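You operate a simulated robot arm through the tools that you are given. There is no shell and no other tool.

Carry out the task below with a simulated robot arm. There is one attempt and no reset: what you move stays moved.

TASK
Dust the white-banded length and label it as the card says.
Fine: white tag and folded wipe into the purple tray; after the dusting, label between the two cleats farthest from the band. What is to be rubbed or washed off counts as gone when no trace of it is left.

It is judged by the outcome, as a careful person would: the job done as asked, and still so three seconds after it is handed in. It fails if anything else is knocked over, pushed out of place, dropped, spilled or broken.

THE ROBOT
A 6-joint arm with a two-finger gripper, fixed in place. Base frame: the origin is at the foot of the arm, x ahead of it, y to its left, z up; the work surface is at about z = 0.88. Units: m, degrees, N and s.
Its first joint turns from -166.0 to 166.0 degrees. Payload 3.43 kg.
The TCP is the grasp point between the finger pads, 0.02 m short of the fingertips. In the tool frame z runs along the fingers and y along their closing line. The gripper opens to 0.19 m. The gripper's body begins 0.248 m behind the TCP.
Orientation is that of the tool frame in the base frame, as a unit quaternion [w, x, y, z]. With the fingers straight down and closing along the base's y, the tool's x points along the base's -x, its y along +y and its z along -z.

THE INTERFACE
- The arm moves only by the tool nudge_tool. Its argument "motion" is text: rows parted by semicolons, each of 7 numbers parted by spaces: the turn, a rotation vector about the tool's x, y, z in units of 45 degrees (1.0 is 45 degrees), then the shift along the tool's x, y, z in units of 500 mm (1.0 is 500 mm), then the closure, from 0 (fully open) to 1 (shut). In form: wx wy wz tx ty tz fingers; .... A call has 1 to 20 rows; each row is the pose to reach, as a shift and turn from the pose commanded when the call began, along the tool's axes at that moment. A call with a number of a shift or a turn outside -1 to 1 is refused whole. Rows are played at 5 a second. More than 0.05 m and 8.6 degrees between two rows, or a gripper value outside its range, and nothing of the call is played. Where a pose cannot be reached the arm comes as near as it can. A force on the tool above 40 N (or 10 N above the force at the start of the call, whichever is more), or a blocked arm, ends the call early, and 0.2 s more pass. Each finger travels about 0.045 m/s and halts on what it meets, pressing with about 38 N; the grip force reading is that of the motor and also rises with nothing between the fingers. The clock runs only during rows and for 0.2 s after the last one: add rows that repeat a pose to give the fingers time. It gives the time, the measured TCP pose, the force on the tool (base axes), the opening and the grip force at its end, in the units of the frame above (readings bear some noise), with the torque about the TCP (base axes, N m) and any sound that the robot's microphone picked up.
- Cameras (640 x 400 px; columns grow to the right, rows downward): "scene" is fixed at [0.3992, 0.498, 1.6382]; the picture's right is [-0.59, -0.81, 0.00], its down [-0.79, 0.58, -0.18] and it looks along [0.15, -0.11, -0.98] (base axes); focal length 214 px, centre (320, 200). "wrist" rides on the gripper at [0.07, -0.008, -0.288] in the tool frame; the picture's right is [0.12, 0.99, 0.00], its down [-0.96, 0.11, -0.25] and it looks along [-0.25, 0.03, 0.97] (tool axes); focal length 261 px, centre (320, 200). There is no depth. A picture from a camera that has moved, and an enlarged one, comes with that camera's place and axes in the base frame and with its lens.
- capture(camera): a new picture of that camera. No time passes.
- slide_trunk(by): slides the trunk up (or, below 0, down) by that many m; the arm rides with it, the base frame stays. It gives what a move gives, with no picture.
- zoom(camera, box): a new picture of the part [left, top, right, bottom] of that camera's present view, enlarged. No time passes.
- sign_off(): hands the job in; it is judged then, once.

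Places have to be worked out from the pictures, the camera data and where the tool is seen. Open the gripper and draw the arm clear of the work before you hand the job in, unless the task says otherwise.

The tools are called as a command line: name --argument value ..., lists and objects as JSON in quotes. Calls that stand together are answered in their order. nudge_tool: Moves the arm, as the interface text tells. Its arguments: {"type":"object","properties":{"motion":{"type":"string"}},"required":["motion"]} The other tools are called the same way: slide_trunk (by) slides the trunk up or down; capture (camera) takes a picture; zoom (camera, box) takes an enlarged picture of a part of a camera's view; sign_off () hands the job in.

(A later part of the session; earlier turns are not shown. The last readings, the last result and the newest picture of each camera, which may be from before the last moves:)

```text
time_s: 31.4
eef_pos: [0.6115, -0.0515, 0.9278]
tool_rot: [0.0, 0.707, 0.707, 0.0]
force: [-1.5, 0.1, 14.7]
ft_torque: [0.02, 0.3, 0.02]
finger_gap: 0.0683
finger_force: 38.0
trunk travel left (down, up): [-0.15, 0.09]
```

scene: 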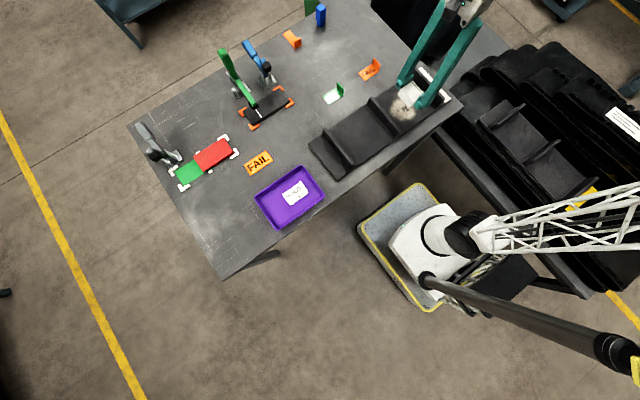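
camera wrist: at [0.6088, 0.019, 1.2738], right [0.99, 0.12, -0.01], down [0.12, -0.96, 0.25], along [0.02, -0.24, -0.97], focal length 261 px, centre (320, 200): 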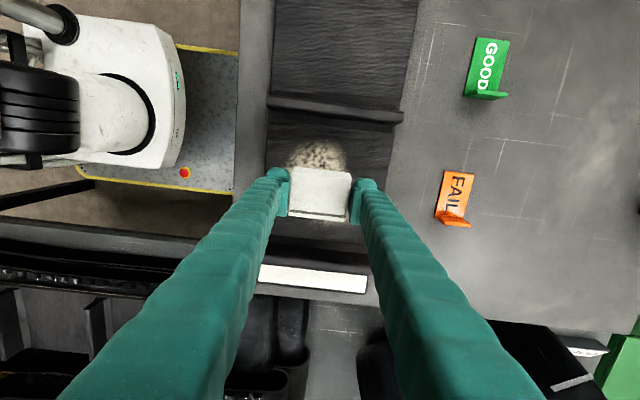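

Contact: about 15 N at z = 0.928. I ease off slightly and begin sweeping along y in lanes, staying about 1 cm short of each cleat.

nudge_tool --motion "0 0 0 0 0 -0.001 1; 0 0 0 -0.04 0 -0.001 1; 0 0 0 -0.08 0 -0.001 1; 0 0 0 -0.12 0 -0.001 1; 0 0 0 -0.136 0 -0.001 1; 0 0 0 -0.08 0 -0.001 1; 0 0 0 -0.03 0 -0.001 1; 0 0 0 0.02 0 -0.001 1; 0 0 0 0.07 0 -0.001 1; 0 0 0 0.1 0 -0.001 1; 0 0 0 0.1 0.04 -0.001 1; 0 0 0 0.1 0.076 -0.001 1; 0 0 0 0.05 0.076 -0.001 1; 0 0 0 0 0.076 -0.001 1; 0 0 0 -0.05 0.076 -0.001 1; 0 0 0 -0.1 0.076 -0.001 1; 0 0 0 -0.136 0.076 -0.001 1; 0 0 0 -0.136 0.11 -0.001 1; 0 0 0 -0.136 0.146 -0.001 1; 0 0 0 -0.09 0.146 -0.001 1"

capture --camera "scene"

capture --camera "wrist"

```text
time_s: 33.2
eef_pos: [0.6128, -0.0554, 0.9275]
tool_rot: [0.001, 0.707, 0.707, -0.002]
force: [-9.8, -15.0, 26.8]
ft_torque: [0.02, 0.05, 0.05]
finger_gap: 0.0683
finger_force: 38.2
trunk travel left (down, up): [-0.15, 0.09]
stopped in row 8: the force on the tool passed its limit at 48 N (the readings are from after the stop); the commanded pose is now the measured one
```

```text
taken
```

scene: 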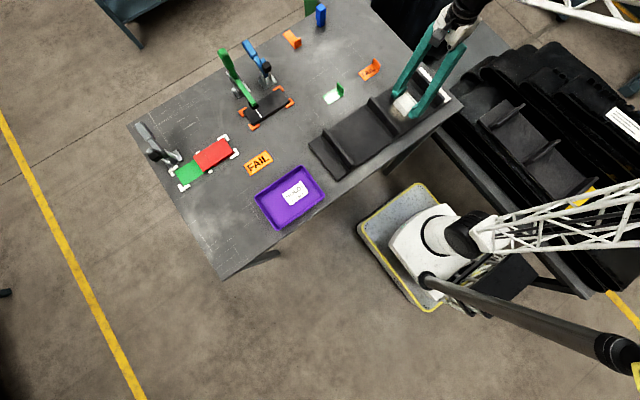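

```text
taken
camera wrist: at [0.6052, 0.0171, 1.2157], right [0.99, 0.12, 0.0], down [0.12, -0.96, 0.25], along [0.03, -0.25, -0.97], focal length 261 px, centre (320, 200)
```

wrist: 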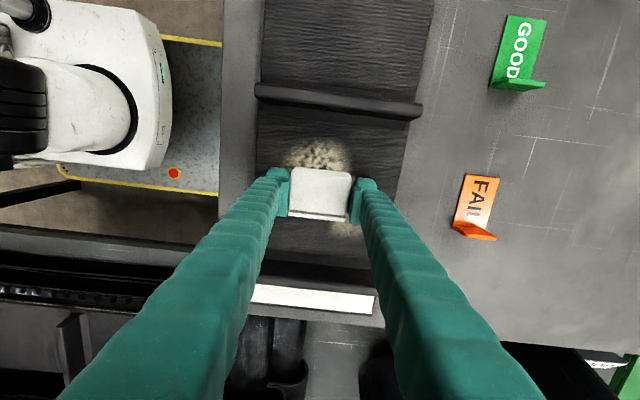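

The sweep stopped on force (friction plus pressing too hard). I ease up 2 mm, read the force again and check that the belt has not shifted.

nudge_tool --motion "0 0 0 0 0 -0.003 1; 0 0 0 0 0 -0.003 1"

zoom --camera "scene" --box '[290, 50, 470, 190]'

```text
time_s: 33.8
eef_pos: [0.6136, -0.0534, 0.9277]
tool_rot: [0.0, 0.706, 0.708, -0.001]
force: [-1.6, -5.5, 10.7]
ft_torque: [0.03, -0.13, -0.09]
finger_gap: 0.0685
finger_force: 37.9
trunk travel left (down, up): [-0.15, 0.09]
```

```text
2.86 times, centred on (380, 120) of scene
camera zoom: at [0.3992, 0.498, 1.6382], right [-0.59, -0.81, 0.0], down [-0.79, 0.58, -0.18], along [0.15, -0.11, -0.98], focal length 613 px, centre (149, 429)
```

zoom: 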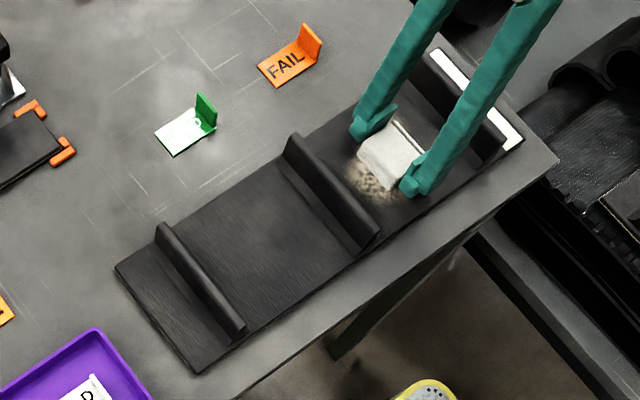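

The belt has not moved and dust under the passed area is gone. About 10 N/mm stiffness, so I lift 0.5 mm more and sweep with a lighter touch.

nudge_tool --motion "0 0 0 0 0 -0.001 1; 0 0 0 0.03 0 -0.001 1; 0 0 0 0.06 0 -0.001 1; 0 0 0 0.09 0 -0.001 1; 0 0 0 0.1 0 -0.001 1; 0 0 0 0.06 0 -0.001 1; 0 0 0 0.02 0 -0.001 1; 0 0 0 -0.02 0 -0.001 1; 0 0 0 -0.06 0 -0.001 1; 0 0 0 -0.1 0 -0.001 1; 0 0 0 -0.126 0 -0.001 1"

capture --camera "wrist"

```text
time_s: 34.5
eef_pos: [0.6152, -0.0325, 0.9271]
tool_rot: [0.001, 0.708, 0.706, -0.005]
force: [-10.2, -21.0, 37.4]
ft_torque: [0.06, 0.15, 0.04]
finger_gap: 0.0684
finger_force: 37.5
trunk travel left (down, up): [-0.15, 0.09]
stopped in row 3: the force on the tool passed its limit at 44 N (the readings are from after the stop); the commanded pose is now the measured one
```

```text
taken
camera wrist: at [0.6082, 0.0394, 1.2152], right [0.99, 0.12, -0.01], down [0.12, -0.96, 0.25], along [0.02, -0.25, -0.97], focal length 261 px, centre (320, 200)
```

wrist: 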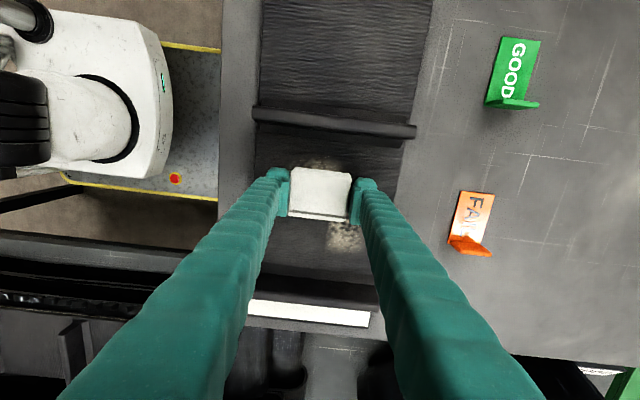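

Moving toward +y drives the normal force up. I relieve the pressure by 2.5 mm and read the force again.

nudge_tool --motion "0 0 0 0 0 -0.003 1; 0 0 0 0 0 -0.005 1; 0 0 0 0 0 -0.005 1"

zoom --camera "wrist" --box '[220, 90, 420, 290]'

```text
time_s: 35.3
eef_pos: [0.6166, -0.0304, 0.9268]
tool_rot: [-0.002, 0.707, 0.707, -0.005]
force: [1.2, -3.6, 4.8]
ft_torque: [0.02, -0.16, -0.11]
finger_gap: 0.0686
finger_force: 38.3
trunk travel left (down, up): [-0.15, 0.09]
```

```text
2.00 times, centred on (320, 190) of wrist
camera zoom: at [0.6094, 0.0414, 1.2155], right [0.99, 0.12, -0.01], down [0.12, -0.96, 0.25], along [0.02, -0.25, -0.97], focal length 521 px, centre (320, 220)
```

zoom: 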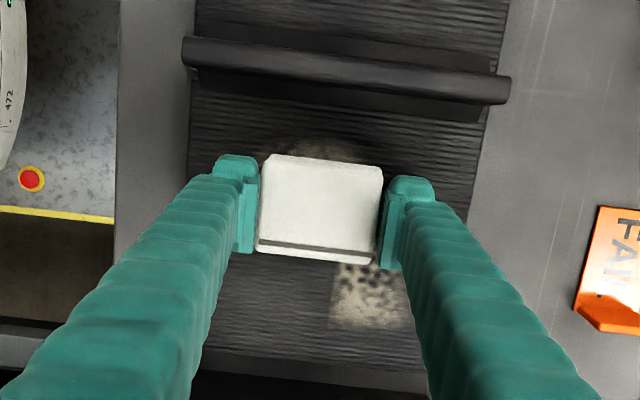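

Even after commanding up, the tool stays about 2.8 mm low: at this close radius the arm is near a joint limit, which pushes the tool down as it moves inward. Raising the trunk should give the arm a better posture, and it also lifts the wipe clear.

slide_trunk --by 0.07

capture --camera "wrist"

zoom --camera "scene" --box '[290, 50, 470, 190]'

```text
time_s: 36.4
eef_pos: [0.6153, -0.0326, 0.9974]
tool_rot: [-0.001, 0.707, 0.707, -0.005]
force: [-0.3, 0.4, -0.3]
ft_torque: [0.01, -0.04, -0.01]
finger_gap: 0.0685
finger_force: 38.0
trunk travel left (down, up): [-0.22, 0.02]
```

```text
taken
camera wrist: at [0.6094, 0.0404, 1.2859], right [0.99, 0.12, -0.01], down [0.12, -0.96, 0.25], along [0.02, -0.25, -0.97], focal length 261 px, centre (320, 200)
```

wrist: 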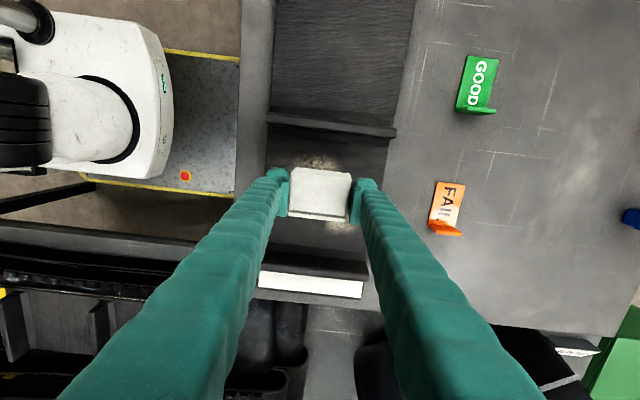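

```text
2.86 times, centred on (380, 120) of scene
camera zoom: at [0.3992, 0.498, 1.6382], right [-0.59, -0.81, 0.0], down [-0.79, 0.58, -0.18], along [0.15, -0.11, -0.98], focal length 613 px, centre (149, 429)
```

zoom: 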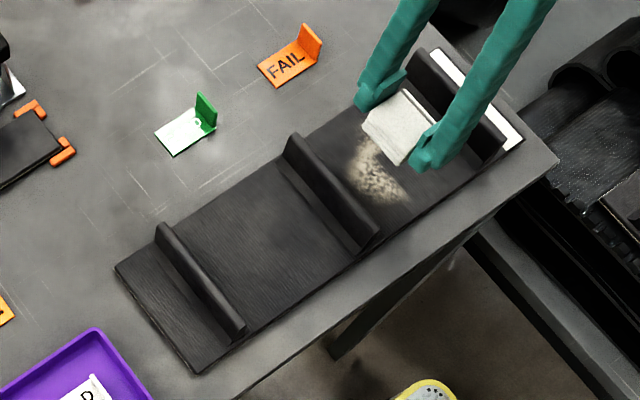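

Only half the dust is left. The stop left a slight tilt (~0.5°) in the commanded pose, so I correct the orientation while in free air and check the reading.

nudge_tool --motion "-0.009 0.0095 -0.001 0 0 0 1; -0.009 0.0095 -0.001 0 0 0 1; -0.009 0.0095 -0.001 0 0 0 1"

```text
time_s: 37.2
eef_pos: [0.6165, -0.0326, 0.997]
tool_rot: [-0.003, 0.706, 0.708, -0.001]
force: [0.5, -1.3, 0.0]
ft_torque: [0.01, -0.02, 0.0]
finger_gap: 0.0683
finger_force: 37.7
trunk travel left (down, up): [-0.22, 0.02]
```

Orientation is close to straight again. I go down to about z = 0.943 in free air with a small further correction to see whether the offset vanishes in this posture.

nudge_tool --motion "-0.004 -0.002 0.002 0 0 0.05 1; -0.007 -0.0035 0.0035 0 0 0.1 1; -0.007 -0.0035 0.0035 0 0 0.11 1; -0.007 -0.0035 0.0035 0 0 0.11 1; -0.007 -0.0035 0.0035 0 0 0.11 1"

```text
time_s: 38.4
eef_pos: [0.6149, -0.03, 0.9443]
tool_rot: [0.001, 0.708, 0.706, 0.002]
force: [-0.3, 0.0, -1.1]
ft_torque: [0.01, 0.0, 0.01]
finger_gap: 0.0686
finger_force: 37.9
trunk travel left (down, up): [-0.22, 0.02]
```

The offset is gone with the trunk raised. I lower gently to touch the belt again.

nudge_tool --motion "0 0 0 0 0 0.015 1; 0 0 0 0 0 0.024 1; 0 0 0 0 0 0.029 1; 0 0 0 0 0 0.031 1; 0 0 0 0 0 0.031 1"

```text
time_s: 39.6
eef_pos: [0.6164, -0.0314, 0.9288]
tool_rot: [0.002, 0.708, 0.707, 0.001]
force: [0.4, 0.1, -0.8]
ft_torque: [-0.01, -0.03, -0.04]
finger_gap: 0.0684
finger_force: 37.9
trunk travel left (down, up): [-0.22, 0.02]
```

No contact yet at 0.929; I go down another millimetre.

nudge_tool --motion "0 0 0 0 0 0.002 1; 0 0 0 0 0 0.003 1; 0 0 0 0 0 0.003 1"

```text
time_s: 40.4
eef_pos: [0.6167, -0.0316, 0.9284]
tool_rot: [0.003, 0.708, 0.706, 0.002]
force: [-1.0, -0.2, 8.9]
ft_torque: [-0.06, 0.37, 0.01]
finger_gap: 0.0686
finger_force: 37.8
trunk travel left (down, up): [-0.22, 0.02]
```

Light contact of about 9 N. I sweep this lane: first toward the middle cleat, then back toward the band cleat.

nudge_tool --motion "0 0 0 0.02 0 -0.0005 1; 0 0 0 0.04 0 -0.0005 1; 0 0 0 0.06 0 -0.0005 1; 0 0 0 0.068 0 -0.0005 1; 0 0 0 0.03 0 -0.0005 1; 0 0 0 -0.01 0 -0.0005 1; 0 0 0 -0.05 0 -0.0005 1; 0 0 0 -0.09 0 -0.0005 1; 0 0 0 -0.13 0 -0.0005 1; 0 0 0 -0.165 0 -0.0005 1"

capture --camera "wrist"

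zoom --camera "scene" --box '[290, 50, 470, 190]'

```text
time_s: 42.6
eef_pos: [0.6162, -0.1133, 0.9275]
tool_rot: [0.004, 0.707, 0.707, 0.003]
force: [0.2, 12.5, 20.9]
ft_torque: [0.22, 0.75, -0.42]
finger_gap: 0.0685
finger_force: 38.6
trunk travel left (down, up): [-0.22, 0.02]
```

```text
taken
camera wrist: at [0.6054, -0.0419, 1.2153], right [0.99, 0.12, 0.01], down [0.11, -0.96, 0.25], along [0.04, -0.25, -0.97], focal length 261 px, centre (320, 200)
```

wrist: 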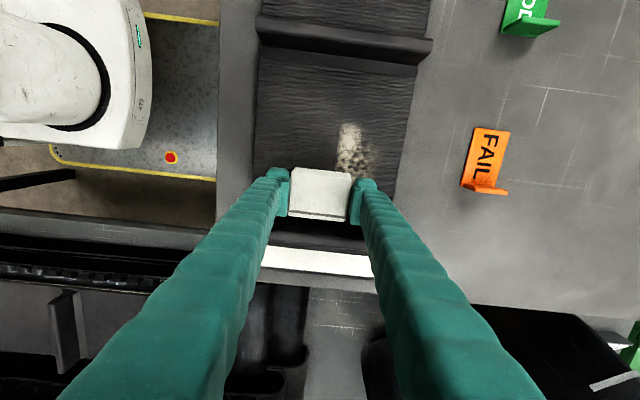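

```text
2.86 times, centred on (380, 120) of scene
camera zoom: at [0.3992, 0.498, 1.6382], right [-0.59, -0.81, 0.0], down [-0.79, 0.58, -0.18], along [0.15, -0.11, -0.98], focal length 613 px, centre (149, 429)
```

zoom: 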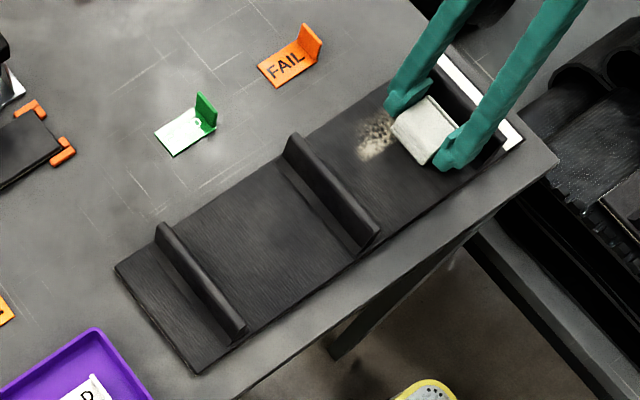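

That lane is clean now; remaining dust lies on the +x side. I sweep the next two lanes at x ≈ 0.65 and 0.685 with slightly lighter pressure.

nudge_tool --motion "0 0 0 0 0.035 -0.001 1; 0 0 0 0 0.07 -0.001 1; 0 0 0 0.04 0.07 -0.001 1; 0 0 0 0.08 0.07 -0.001 1; 0 0 0 0.12 0.07 -0.001 1; 0 0 0 0.16 0.07 -0.001 1; 0 0 0 0.2 0.07 -0.001 1; 0 0 0 0.235 0.07 -0.001 1; 0 0 0 0.235 0.105 -0.001 1; 0 0 0 0.235 0.135 -0.001 1; 0 0 0 0.2 0.135 -0.001 1; 0 0 0 0.16 0.135 -0.001 1; 0 0 0 0.12 0.135 -0.001 1; 0 0 0 0.08 0.135 -0.001 1; 0 0 0 0.04 0.135 -0.001 1; 0 0 0 0 0.135 -0.001 1"

capture --camera "wrist"

zoom --camera "scene" --box '[290, 50, 470, 190]'

```text
time_s: 46.0
eef_pos: [0.6837, -0.1137, 0.9292]
tool_rot: [0.002, 0.707, 0.707, 0.002]
force: [0.4, 0.5, -0.7]
ft_torque: [-0.06, -0.01, 0.02]
finger_gap: 0.0686
finger_force: 38.3
trunk travel left (down, up): [-0.22, 0.02]
```

```text
taken
camera wrist: at [0.6727, -0.043, 1.216], right [0.99, 0.12, 0.01], down [0.11, -0.96, 0.25], along [0.03, -0.25, -0.97], focal length 261 px, centre (320, 200)
```

wrist: 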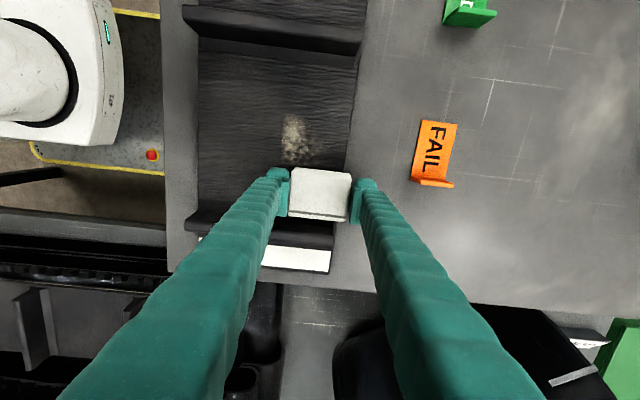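

```text
2.86 times, centred on (380, 120) of scene
camera zoom: at [0.3992, 0.498, 1.6382], right [-0.59, -0.81, 0.0], down [-0.79, 0.58, -0.18], along [0.15, -0.11, -0.98], focal length 613 px, centre (149, 429)
```

zoom: 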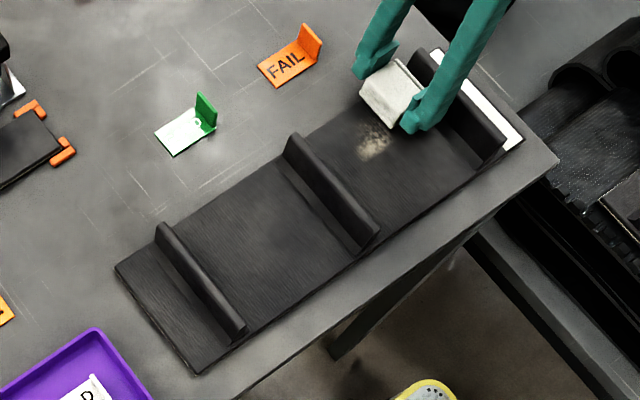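

Contact got lost in this lane, leaving a small patch near (0.66, -0.05). I lower about 0.8 mm and sweep both lanes again.

nudge_tool --motion "0 0 0 0 0 0.001 1; 0 0 0 0 0 0.0018 1; 0 0 0 0.04 0 0.0018 1; 0 0 0 0.08 0 0.0018 1; 0 0 0 0.12 0 0.0018 1; 0 0 0 0.16 0 0.0018 1; 0 0 0 0.2 0 0.0018 1; 0 0 0 0.235 0 0.0018 1"

capture --camera "wrist"

zoom --camera "scene" --box '[290, 50, 470, 190]'

```text
time_s: 47.8
eef_pos: [0.6836, 0.0044, 0.9275]
tool_rot: [0.002, 0.708, 0.707, 0.002]
force: [0.1, -0.5, -0.2]
ft_torque: [0.06, 0.03, -0.01]
finger_gap: 0.0683
finger_force: 37.9
trunk travel left (down, up): [-0.22, 0.02]
```

```text
taken
camera wrist: at [0.6739, 0.0751, 1.2164], right [0.99, 0.12, 0.01], down [0.11, -0.96, 0.25], along [0.03, -0.25, -0.97], focal length 261 px, centre (320, 200)
```

wrist: 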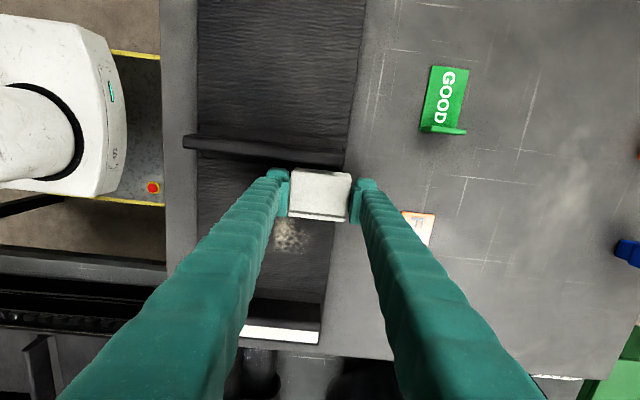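

```text
2.86 times, centred on (380, 120) of scene
camera zoom: at [0.3992, 0.498, 1.6382], right [-0.59, -0.81, 0.0], down [-0.79, 0.58, -0.18], along [0.15, -0.11, -0.98], focal length 613 px, centre (149, 429)
```

zoom: 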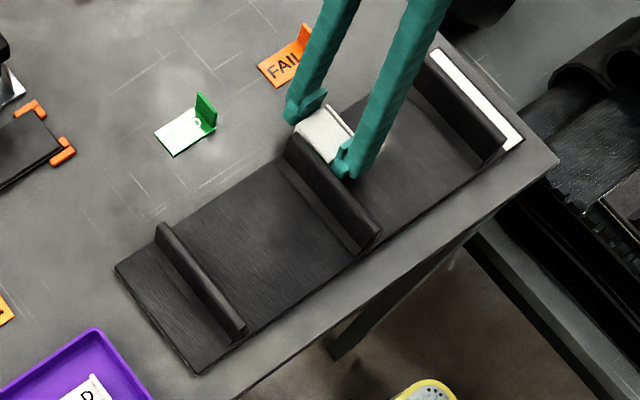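

The torque shows the wipe was pressing mostly on its -x edge (about 0.35° tilt). I lift 3 mm, correct the tilt, and shift over to x ≈ 0.65 beside the remaining patch.

nudge_tool --motion "0 0 0 0 0 -0.006 1; 0.0078 0 -0.002 -0.02 -0.03 -0.006 1; 0.0078 0 -0.002 -0.045 -0.065 -0.006 1; 0.0078 0 -0.002 -0.045 -0.065 -0.002 1; 0.0078 0 -0.002 -0.045 -0.065 0 1; 0.0078 0 -0.002 -0.045 -0.065 0 1"

```text
time_s: 49.2
eef_pos: [0.6488, -0.018, 0.9273]
tool_rot: [0.0, 0.707, 0.707, 0.0]
force: [0.2, -0.3, 0.4]
ft_torque: [-0.06, -0.04, 0.01]
finger_gap: 0.0685
finger_force: 37.8
trunk travel left (down, up): [-0.22, 0.02]
```

Orientation reads exactly vertical now, no contact yet at z = 0.9273. I lower by half-millimetre steps.

nudge_tool --motion "0 0 0 0 0 0.001 1; 0 0 0 0 0 0.002 1; 0 0 0 0 0 0.002 1"

```text
time_s: 50.0
eef_pos: [0.6506, -0.019, 0.9277]
tool_rot: [0.0, 0.707, 0.707, 0.001]
force: [1.8, 1.6, 17.1]
ft_torque: [-0.03, -0.13, 0.0]
finger_gap: 0.0684
finger_force: 38.0
trunk travel left (down, up): [-0.22, 0.02]
```

Flat contact now (17 N, hardly any torque). I ease off 0.3 mm and sweep the lanes at x = 0.65 and 0.6825.

nudge_tool --motion "0 0 0 0 0 -0.0006 1; 0 0 0 0.02 0 -0.0006 1; 0 0 0 0.044 0 -0.0006 1; 0 0 0 0 0 -0.0006 1; 0 0 0 -0.04 0 -0.0006 1; 0 0 0 -0.08 0 -0.0006 1; 0 0 0 -0.12 0 -0.0006 1; 0 0 0 -0.16 0 -0.0006 1; 0 0 0 -0.19 0 -0.0006 1; 0 0 0 -0.19 0.035 -0.0006 1; 0 0 0 -0.19 0.065 -0.0006 1; 0 0 0 -0.15 0.065 -0.0006 1; 0 0 0 -0.11 0.065 -0.0006 1; 0 0 0 -0.07 0.065 -0.0006 1; 0 0 0 -0.03 0.065 -0.0006 1; 0 0 0 0.01 0.065 -0.0006 1; 0 0 0 0.044 0.065 -0.0006 1"

capture --camera "wrist"

zoom --camera "scene" --box '[290, 50, 470, 190]'

```text
time_s: 53.6
eef_pos: [0.6824, 0.0048, 0.9267]
tool_rot: [0.0, 0.707, 0.707, 0.0]
force: [0.5, 0.1, 4.1]
ft_torque: [0.02, -0.12, 0.02]
finger_gap: 0.0687
finger_force: 38.2
trunk travel left (down, up): [-0.22, 0.02]
```

```text
taken
camera wrist: at [0.6738, 0.0754, 1.2149], right [0.99, 0.12, 0.0], down [0.12, -0.96, 0.25], along [0.03, -0.25, -0.97], focal length 261 px, centre (320, 200)
```

wrist: 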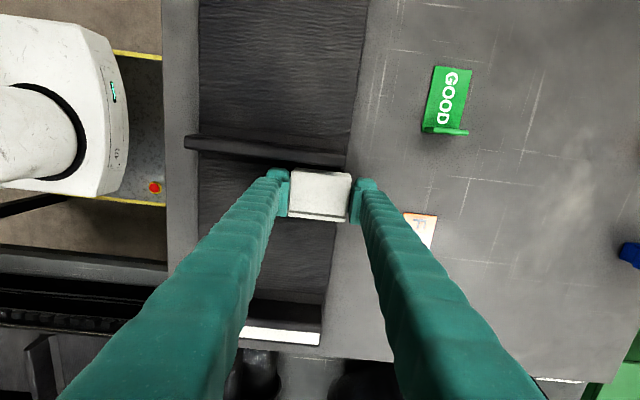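

```text
2.86 times, centred on (380, 120) of scene
camera zoom: at [0.3992, 0.498, 1.6382], right [-0.59, -0.81, 0.0], down [-0.79, 0.58, -0.18], along [0.15, -0.11, -0.98], focal length 613 px, centre (149, 429)
```

zoom: 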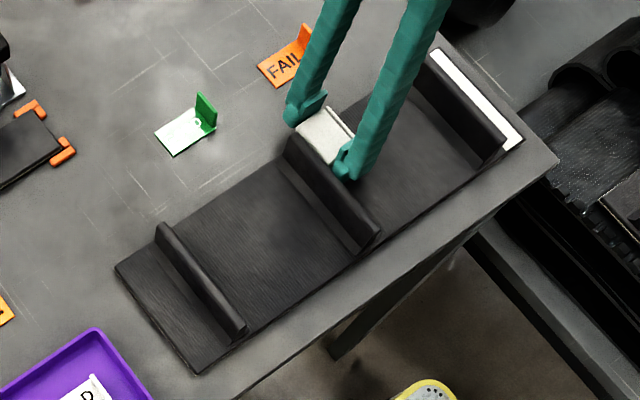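

The bay looks clean. For thoroughness I also pass over the x ≈ 0.615 and 0.575 lanes with flat contact.

nudge_tool --motion "0 0 0 0 -0.045 0 1; 0 0 0 0 -0.09 0 1; 0 0 0 0 -0.135 0 1; 0 0 0 -0.04 -0.135 0 1; 0 0 0 -0.08 -0.135 0 1; 0 0 0 -0.12 -0.135 0 1; 0 0 0 -0.16 -0.135 0 1; 0 0 0 -0.2 -0.135 0 1; 0 0 0 -0.235 -0.135 0 1; 0 0 0 -0.235 -0.175 0 1; 0 0 0 -0.235 -0.215 0 1; 0 0 0 -0.2 -0.215 0 1; 0 0 0 -0.16 -0.215 0 1; 0 0 0 -0.12 -0.215 0 1; 0 0 0 -0.08 -0.215 0 1; 0 0 0 -0.04 -0.215 0 1; 0 0 0 0 -0.215 0 1"

capture --camera "wrist"

zoom --camera "scene" --box '[290, 50, 470, 190]'

```text
time_s: 56.3
eef_pos: [0.5764, -0.0968, 0.9276]
tool_rot: [0.0, 0.707, 0.707, -0.003]
force: [-11.8, -19.7, 31.8]
ft_torque: [-0.06, 0.14, -0.02]
finger_gap: 0.0688
finger_force: 38.0
trunk travel left (down, up): [-0.22, 0.02]
stopped in row 13: the force on the tool passed its limit at 49 N (the readings are from after the stop); the commanded pose is now the measured one
```

```text
taken
camera wrist: at [0.5679, -0.0231, 1.2142], right [0.99, 0.12, 0.0], down [0.12, -0.96, 0.25], along [0.03, -0.25, -0.97], focal length 261 px, centre (320, 200)
```

wrist: 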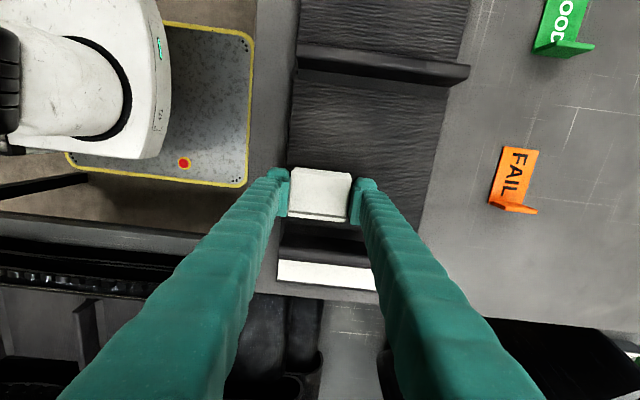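

```text
2.86 times, centred on (380, 120) of scene
camera zoom: at [0.3992, 0.498, 1.6382], right [-0.59, -0.81, 0.0], down [-0.79, 0.58, -0.18], along [0.15, -0.11, -0.98], focal length 613 px, centre (149, 429)
```

zoom: 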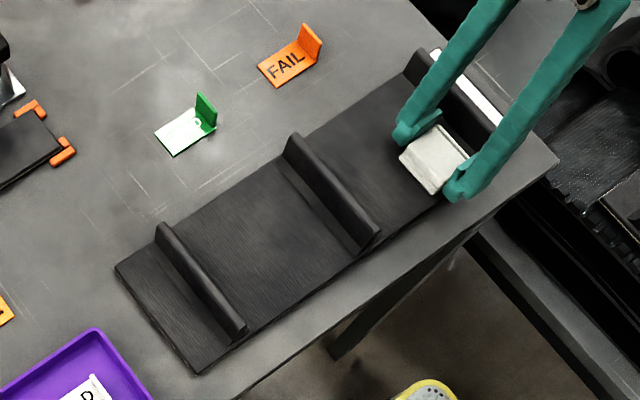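

Stopped on force at the innermost lane, but the belt has not moved. I lift the wipe off and inspect the bay for any trace.

nudge_tool --motion "0 0 0 0 0 -0.01 1; 0 0 0 0 0 -0.05 1; 0 0 0 0 0.04 -0.1 1; 0 0 0 0 0.08 -0.12 1; 0 0 0 0 0.12 -0.12 1; 0 0 0 0.08 0.16 -0.12 1; 0 0 0 0.17 0.16 -0.12 1; 0 0 0 0.26 0.16 -0.12 1; 0 0 0 0.35 0.16 -0.12 1; 0 0 0 0.44 0.16 -0.12 1; 0 0 0 0.48 0.16 -0.12 1; 0 0 0 0.48 0.16 -0.12 1"

capture --camera "wrist"

zoom --camera "scene" --box '[340, 50, 470, 150]'

```text
time_s: 58.9
eef_pos: [0.6563, 0.1465, 0.9846]
tool_rot: [-0.001, 0.707, 0.707, -0.003]
force: [-0.4, 0.6, -1.1]
ft_torque: [0.02, 0.0, 0.03]
finger_gap: 0.0683
finger_force: 38.2
trunk travel left (down, up): [-0.22, 0.02]
```

```text
taken
camera wrist: at [0.6481, 0.2182, 1.272], right [0.99, 0.12, 0.0], down [0.12, -0.96, 0.25], along [0.03, -0.25, -0.97], focal length 261 px, centre (320, 200)
```

wrist: 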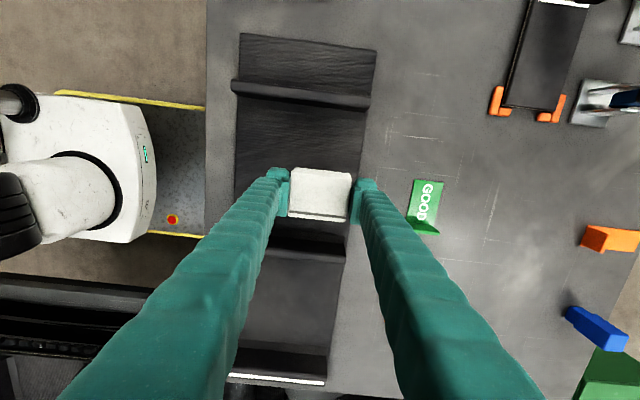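

```text
4.00 times, centred on (405, 100) of scene
camera zoom: at [0.3992, 0.498, 1.6382], right [-0.59, -0.81, 0.0], down [-0.79, 0.58, -0.18], along [0.15, -0.11, -0.98], focal length 858 px, centre (-20, 600)
```

zoom: 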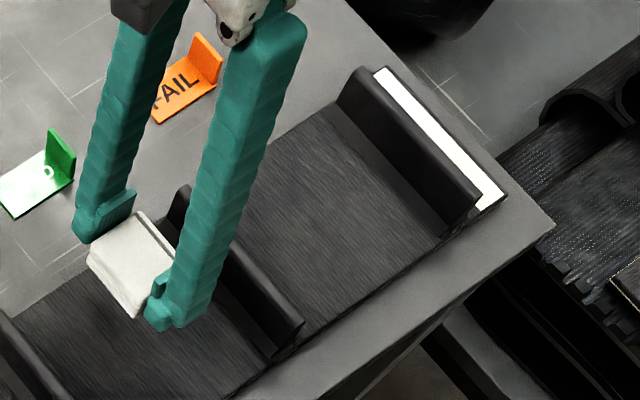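

The bay looks clean from the scene camera; I zoom in with the wrist camera to check for faint residue.

zoom --camera "wrist" --box '[220, 230, 380, 390]'

zoom --camera "scene" --box '[380, 60, 450, 130]'

```text
2.50 times, centred on (300, 310) of wrist
camera zoom: at [0.6481, 0.2182, 1.272], right [0.99, 0.12, 0.0], down [0.12, -0.96, 0.25], along [0.03, -0.25, -0.97], focal length 652 px, centre (370, -75)
```

zoom: 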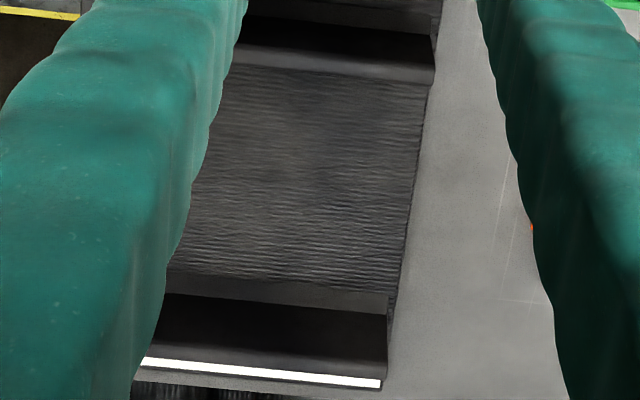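

```text
5.71 times, centred on (415, 95) of scene
camera zoom: at [0.3992, 0.498, 1.6382], right [-0.59, -0.81, 0.0], down [-0.79, 0.58, -0.18], along [0.15, -0.11, -0.98], focal length 1226 px, centre (-223, 800)
```

zoom: 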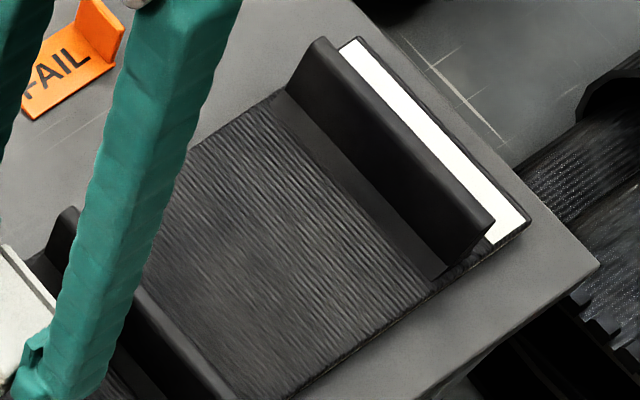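

There may be only a lighting gradient, but I want to be certain. I zoom tighter on the bay's middle and compare with the clean second bay.

zoom --camera "wrist" --box '[270, 258, 342, 348]'

zoom --camera "scene" --box '[395, 80, 430, 115]'

zoom --camera "wrist" --box '[230, 90, 350, 180]'

```text
4.44 times, centred on (306, 303) of wrist
camera zoom: at [0.6481, 0.2182, 1.272], right [0.99, 0.12, 0.0], down [0.12, -0.96, 0.25], along [0.03, -0.25, -0.97], focal length 1158 px, centre (382, -258)
```

zoom: 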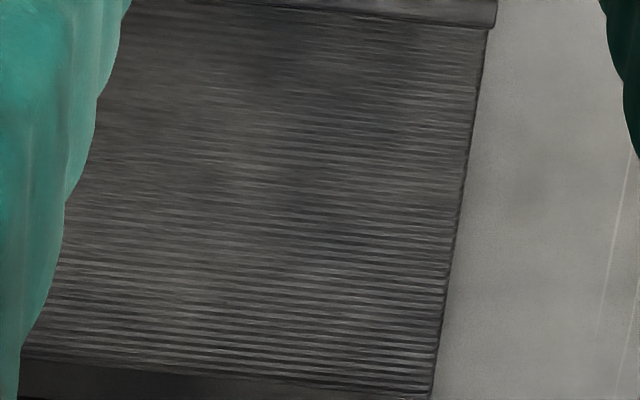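

```text
11.43 times, centred on (412, 98) of scene
camera zoom: at [0.3992, 0.498, 1.6382], right [-0.59, -0.81, 0.0], down [-0.79, 0.58, -0.18], along [0.15, -0.11, -0.98], focal length 2451 px, centre (-737, 1371)
```

zoom: 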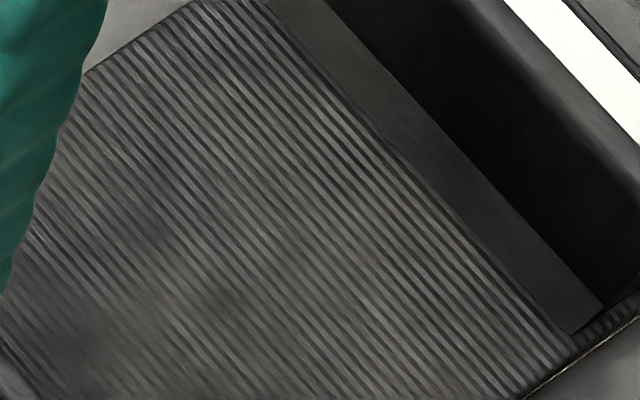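

```text
4.44 times, centred on (290, 135) of wrist
camera zoom: at [0.6481, 0.2182, 1.272], right [0.99, 0.12, 0.0], down [0.12, -0.96, 0.25], along [0.03, -0.25, -0.97], focal length 1158 px, centre (453, 489)
```

zoom: 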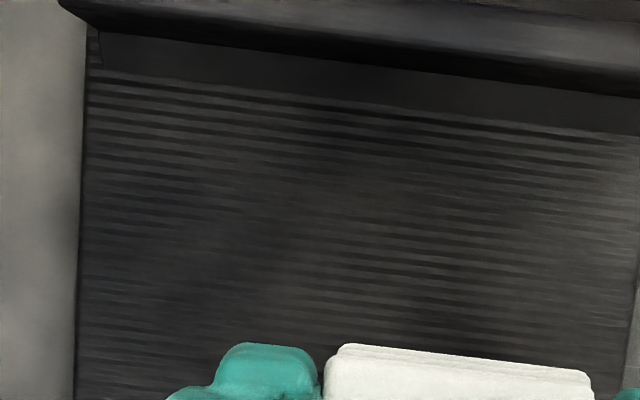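

To be sure, I move the gripper past the band so the wrist camera sees the dusted bay unobstructed from above.

nudge_tool --motion "0 0 0 -0.08 -0.01 0 1; 0 0 0 -0.17 -0.02 0 1; 0 0 0 -0.26 -0.03 0 1; 0 0 0 -0.35 -0.04 0 1; 0 0 0 -0.44 -0.052 0 1; 0 0 0 -0.53 -0.052 0 1; 0 0 0 -0.61 -0.052 0 1; 0 0 0 -0.646 -0.052 0 1; 0 0 0 -0.646 -0.052 0 1"

capture --camera "wrist"

zoom --camera "wrist" --box '[230, 10, 420, 180]'

```text
time_s: 60.9
eef_pos: [0.6288, -0.1765, 0.9862]
tool_rot: [0.0, 0.707, 0.707, -0.003]
force: [0.2, 0.5, -0.8]
ft_torque: [-0.01, 0.02, 0.03]
finger_gap: 0.0683
finger_force: 37.9
trunk travel left (down, up): [-0.22, 0.02]
```

```text
taken
camera wrist: at [0.6213, -0.1049, 1.2739], right [0.99, 0.12, 0.0], down [0.12, -0.96, 0.25], along [0.03, -0.25, -0.97], focal length 261 px, centre (320, 200)
```

wrist: 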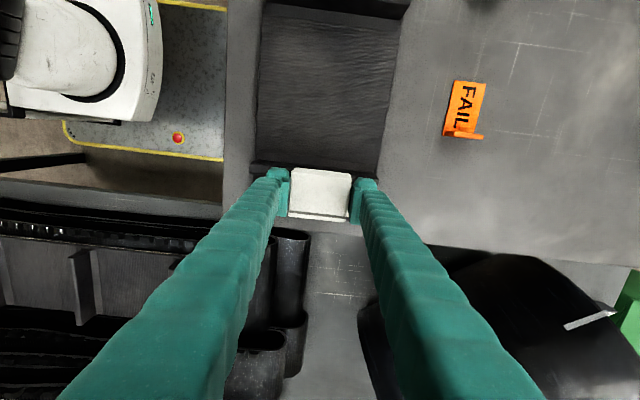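

```text
2.35 times, centred on (325, 95) of wrist
camera zoom: at [0.6213, -0.1049, 1.2739], right [0.99, 0.12, 0.0], down [0.12, -0.96, 0.25], along [0.03, -0.25, -0.97], focal length 613 px, centre (308, 447)
```

zoom: 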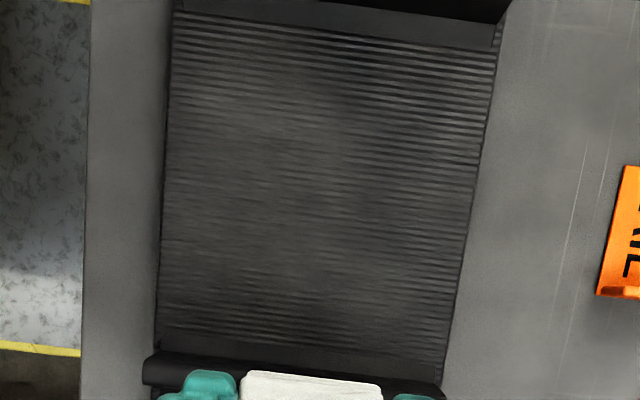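

zoom --camera "wrist" --box '[270, 40, 370, 110]'

zoom --camera "wrist" --box '[250, 100, 350, 170]'

zoom --camera "scene" --box '[300, 60, 460, 180]'

```text
5.71 times, centred on (320, 75) of wrist
camera zoom: at [0.6213, -0.1049, 1.2739], right [0.99, 0.12, 0.0], down [0.12, -0.96, 0.25], along [0.03, -0.25, -0.97], focal length 1489 px, centre (320, 914)
```

zoom: 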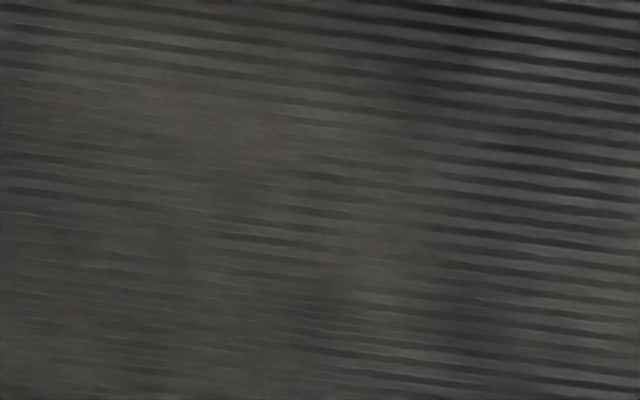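

```text
5.71 times, centred on (300, 135) of wrist
camera zoom: at [0.6213, -0.1049, 1.2739], right [0.99, 0.12, 0.0], down [0.12, -0.96, 0.25], along [0.03, -0.25, -0.97], focal length 1489 px, centre (434, 571)
```

zoom: 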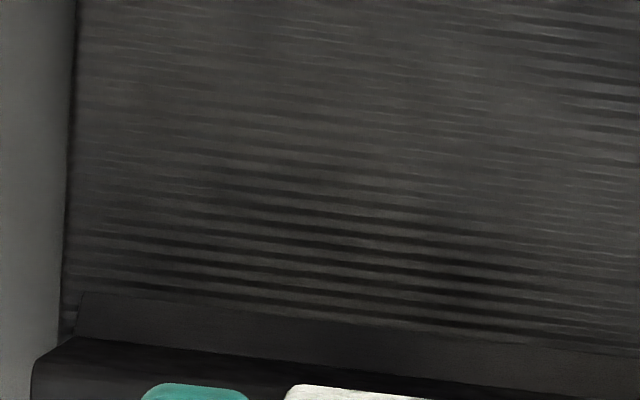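

```text
3.33 times, centred on (380, 120) of scene
camera zoom: at [0.3992, 0.498, 1.6382], right [-0.59, -0.81, 0.0], down [-0.79, 0.58, -0.18], along [0.15, -0.11, -0.98], focal length 715 px, centre (120, 467)
```

zoom: 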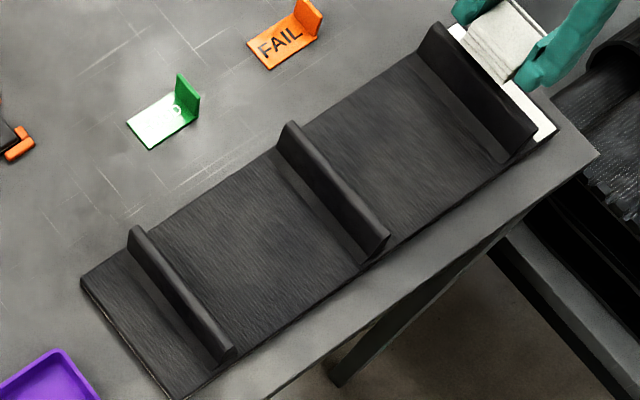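

No dust is visible and both bays look alike. As insurance against faint residue in the inner part, I make one more light pass: raise the trunk the last 2 cm for better posture, correct the small tilt, and come back over the bay.

slide_trunk --by 0.02

nudge_tool --motion "-0.0054 0.0054 0 0.07 -0.02 0 1; -0.0054 0.0054 0 0.15 -0.04 0 1; -0.0054 0.0054 0 0.22 -0.06 0 1; -0.0054 0.0054 0 0.26 -0.076 0 1; -0.0054 0.0054 0 0.26 -0.076 0.06 1; -0.0054 0.0054 0 0.26 -0.076 0.12 1; -0.0054 0.0054 0 0.26 -0.076 0.14 1; -0.0054 0.0054 0 0.26 -0.076 0.14 1; -0.0054 0.0054 0 0.26 -0.076 0.14 1"

```text
time_s: 61.6
eef_pos: [0.6293, -0.1762, 1.0065]
tool_rot: [0.0, 0.707, 0.707, -0.003]
force: [-0.5, 0.3, -0.7]
ft_torque: [-0.02, 0.01, -0.01]
finger_gap: 0.0686
finger_force: 37.7
trunk travel left (down, up): [-0.24, 0.0]
```

```text
time_s: 63.6
eef_pos: [0.5909, -0.046, 0.9341]
tool_rot: [0.0, 0.707, 0.707, 0.001]
force: [0.0, -0.6, -0.4]
ft_torque: [-0.01, 0.01, -0.01]
finger_gap: 0.0682
finger_force: 38.1
trunk travel left (down, up): [-0.24, 0.0]
```

Posture is clean: vertical, z = 0.934. I lower to light contact.

nudge_tool --motion "0 0 0 0 0 0.008 1; 0 0 0 0 0 0.012 1; 0 0 0 0 0 0.0135 1; 0 0 0 0 0 0.0135 1"

```text
time_s: 64.6
eef_pos: [0.5902, -0.0464, 0.9283]
tool_rot: [0.0, 0.707, 0.707, 0.001]
force: [0.4, -0.3, -0.8]
ft_torque: [0.01, 0.01, 0.0]
finger_gap: 0.0685
finger_force: 37.7
trunk travel left (down, up): [-0.24, 0.0]
```

Still free at 0.928; I go down another 0.7 mm.

nudge_tool --motion "0 0 0 0 0 0.001 1; 0 0 0 0 0 0.0016 1; 0 0 0 0 0 0.0016 1"

```text
time_s: 65.4
eef_pos: [0.5902, -0.0471, 0.9281]
tool_rot: [0.0, 0.707, 0.707, 0.001]
force: [0.1, 0.1, -0.7]
ft_torque: [-0.01, -0.01, -0.03]
finger_gap: 0.0682
finger_force: 37.6
trunk travel left (down, up): [-0.24, 0.0]
```

nudge_tool --motion "0 0 0 0 0 0.001 1; 0 0 0 0 0 0.0016 1; 0 0 0 0 0 0.0016 1"

```text
time_s: 66.2
eef_pos: [0.5905, -0.0465, 0.9279]
tool_rot: [0.0, 0.707, 0.707, 0.001]
force: [0.2, 0.2, 0.1]
ft_torque: [0.0, 0.02, -0.03]
finger_gap: 0.0683
finger_force: 37.6
trunk travel left (down, up): [-0.24, 0.0]
```

Contact is just about to begin (force near zero). Another 0.5 mm down.

nudge_tool --motion "0 0 0 0 0 0.0006 1; 0 0 0 0 0 0.0012 1; 0 0 0 0 0 0.0012 1"

```text
time_s: 67.0
eef_pos: [0.5912, -0.0464, 0.9275]
tool_rot: [0.0, 0.707, 0.707, 0.001]
force: [-0.5, 0.0, 0.0]
ft_torque: [-0.02, -0.03, -0.01]
finger_gap: 0.0682
finger_force: 37.9
trunk travel left (down, up): [-0.24, 0.0]
```

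nudge_tool --motion "0 0 0 0 0 0.0006 1; 0 0 0 0 0 0.0012 1; 0 0 0 0 0 0.0012 1"

```text
time_s: 67.8
eef_pos: [0.5905, -0.0457, 0.9265]
tool_rot: [-0.001, 0.707, 0.707, 0.001]
force: [-1.2, 0.1, 5.9]
ft_torque: [-0.08, 0.21, 0.0]
finger_gap: 0.0683
finger_force: 37.6
trunk travel left (down, up): [-0.24, 0.0]
```

Light contact at 6 N. I sweep the full bay again in lanes x ≈ 0.59, 0.63 and 0.67.

nudge_tool --motion "0 0 0 -0.045 0 0.0002 1; 0 0 0 -0.09 0 0.0002 1; 0 0 0 -0.13 0 0.0002 1; 0 0 0 -0.09 0 0.0002 1; 0 0 0 -0.045 0 0.0002 1; 0 0 0 0 0 0.0002 1; 0 0 0 0.045 0 0.0002 1; 0 0 0 0.09 0 0.0002 1; 0 0 0 0.09 0.04 0.0002 1; 0 0 0 0.09 0.08 0.0002 1; 0 0 0 0.045 0.08 0.0002 1; 0 0 0 0 0.08 0.0002 1; 0 0 0 -0.045 0.08 0.0002 1; 0 0 0 -0.09 0.08 0.0002 1; 0 0 0 -0.13 0.08 0.0002 1; 0 0 0 -0.13 0.12 0.0002 1; 0 0 0 -0.13 0.16 0.0002 1; 0 0 0 -0.09 0.16 0.0002 1; 0 0 0 -0.045 0.16 0.0002 1; 0 0 0 0 0.16 0.0002 1"

zoom --camera "scene" --box '[290, 50, 470, 190]'

```text
time_s: 72.0
eef_pos: [0.6718, -0.0451, 0.9274]
tool_rot: [-0.001, 0.707, 0.707, 0.001]
force: [0.1, 1.3, 4.0]
ft_torque: [0.09, 0.04, 0.02]
finger_gap: 0.0683
finger_force: 38.1
trunk travel left (down, up): [-0.24, 0.0]
```

```text
2.86 times, centred on (380, 120) of scene
camera zoom: at [0.3992, 0.498, 1.6382], right [-0.59, -0.81, 0.0], down [-0.79, 0.58, -0.18], along [0.15, -0.11, -0.98], focal length 613 px, centre (149, 429)
```

zoom: 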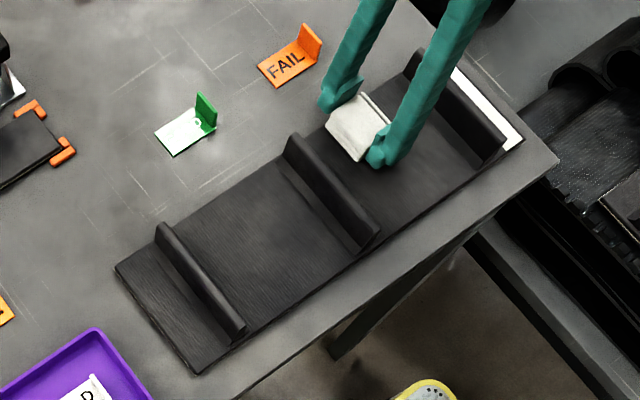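

Smooth sweep and a clean surface. I finish the short remainder of the lane, lift clear of the cleats, and carry the wipe toward the tray.

nudge_tool --motion "0 0 0 0.045 0 0 1; 0 0 0 0.09 0 0 1; 0 0 0 0.09 0 -0.02 1; 0 0 0 0.085 0 -0.08 1; 0 0 0 0.085 0 -0.14 1; 0 0 0 0.17 -0.02 -0.14 1; 0 0 0 0.26 -0.04 -0.14 1; 0 0 0 0.35 -0.06 -0.14 1; 0 0 0 0.44 -0.08 -0.14 1; 0 0 0 0.53 -0.1 -0.14 1; 0 0 0 0.62 -0.12 -0.14 1; 0 0 0 0.71 -0.14 -0.14 1; 0 0 0 0.8 -0.16 -0.14 1; 0 0 0 0.89 -0.17 -0.14 1; 0 0 0 0.95 -0.17 -0.14 1; 0 0 0 0.95 -0.17 -0.14 1"

capture --camera "wrist"

capture --camera "scene"

```text
time_s: 75.4
eef_pos: [0.5846, 0.4286, 0.9954]
tool_rot: [0.0, 0.707, 0.707, 0.002]
force: [-1.0, -0.3, 0.0]
ft_torque: [-0.07, 0.02, 0.01]
finger_gap: 0.0684
finger_force: 37.5
trunk travel left (down, up): [-0.24, 0.0]
```

```text
taken
camera wrist: at [0.5759, 0.4979, 1.2844], right [0.99, 0.12, 0.0], down [0.12, -0.96, 0.25], along [0.03, -0.24, -0.97], focal length 261 px, centre (320, 200)
```

wrist: 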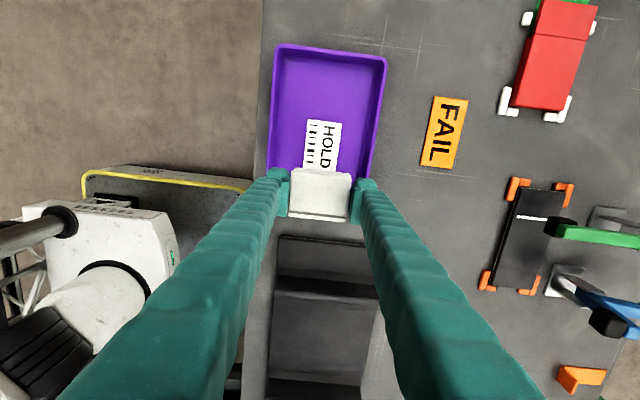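

```text
taken
```

scene: 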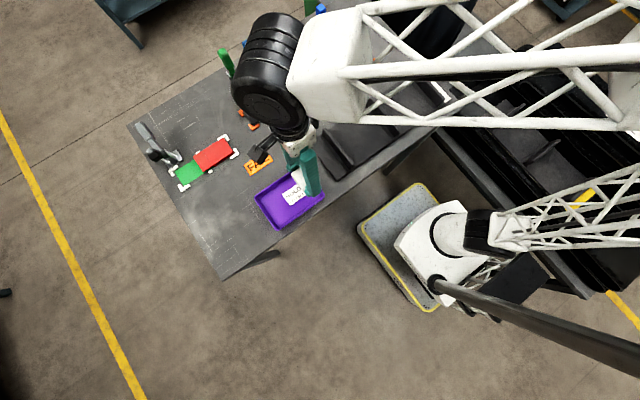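

Tray rim spans x 0.509–0.656 and y to 0.602; the tag's far end is at y ≈ 0.517. I position the wipe at (0.582, 0.555) and lower it into the free half.

nudge_tool --motion "0 0 0 0.08 0 0 1; 0 0 0 0.17 -0.006 0 1; 0 0 0 0.25 -0.006 0 1; 0 0 0 0.25 -0.006 0 1; 0 0 0 0.25 -0.006 0.05 1; 0 0 0 0.25 -0.006 0.1 1; 0 0 0 0.25 -0.006 0.12 1; 0 0 0 0.25 -0.006 0.12 1"

capture --camera "wrist"

zoom --camera "scene" --box '[230, 140, 350, 240]'

```text
time_s: 77.2
eef_pos: [0.5847, 0.5534, 0.9367]
tool_rot: [0.0, 0.707, 0.707, 0.002]
force: [-0.5, -0.3, -0.7]
ft_torque: [0.0, 0.02, -0.01]
finger_gap: 0.0685
finger_force: 37.9
trunk travel left (down, up): [-0.24, 0.0]
```

```text
taken
camera wrist: at [0.5751, 0.6238, 1.2246], right [0.99, 0.12, 0.0], down [0.12, -0.96, 0.25], along [0.03, -0.24, -0.97], focal length 261 px, centre (320, 200)
```

wrist: 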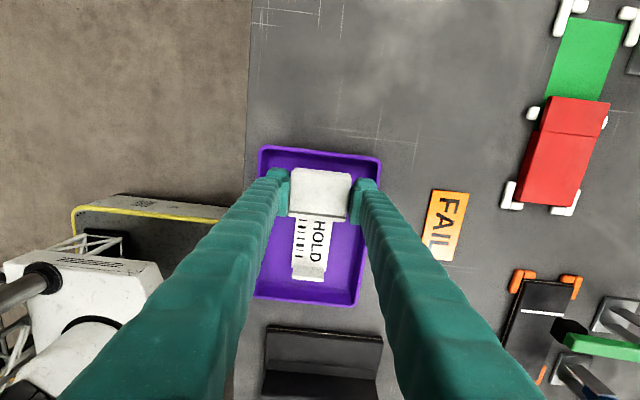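

```text
4.00 times, centred on (290, 190) of scene
camera zoom: at [0.3992, 0.498, 1.6382], right [-0.59, -0.81, 0.0], down [-0.79, 0.58, -0.18], along [0.15, -0.11, -0.98], focal length 858 px, centre (440, 240)
```

zoom: 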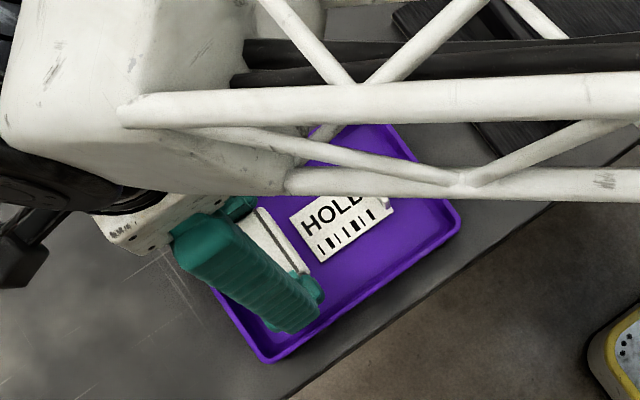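

The wipe fits beside the tag. I shift 3 mm toward -x and lower to the tray floor, watching force.

nudge_tool --motion "0 0 0 0.002 -0.006 0.01 1; 0 0 0 0.002 -0.006 0.02 1; 0 0 0 0.002 -0.006 0.028 1; 0 0 0 0.002 -0.006 0.032 1; 0 0 0 0.002 -0.006 0.035 1; 0 0 0 0.002 -0.006 0.035 1"

```text
time_s: 78.6
eef_pos: [0.5808, 0.5543, 0.9193]
tool_rot: [0.0, 0.707, 0.707, 0.001]
force: [-0.5, 0.2, -1.1]
ft_torque: [-0.02, 0.01, -0.02]
finger_gap: 0.0683
finger_force: 37.2
trunk travel left (down, up): [-0.24, 0.0]
```

No contact at 0.919; a little further down.

nudge_tool --motion "0 0 0 0 0 0.002 1; 0 0 0 0 0 0.004 1; 0 0 0 0 0 0.005 1; 0 0 0 0 0 0.005 1"

```text
time_s: 79.6
eef_pos: [0.58, 0.5543, 0.9169]
tool_rot: [0.0, 0.708, 0.707, 0.001]
force: [0.7, -0.1, -0.8]
ft_torque: [0.01, 0.03, 0.02]
finger_gap: 0.0686
finger_force: 38.8
trunk travel left (down, up): [-0.24, 0.0]
```

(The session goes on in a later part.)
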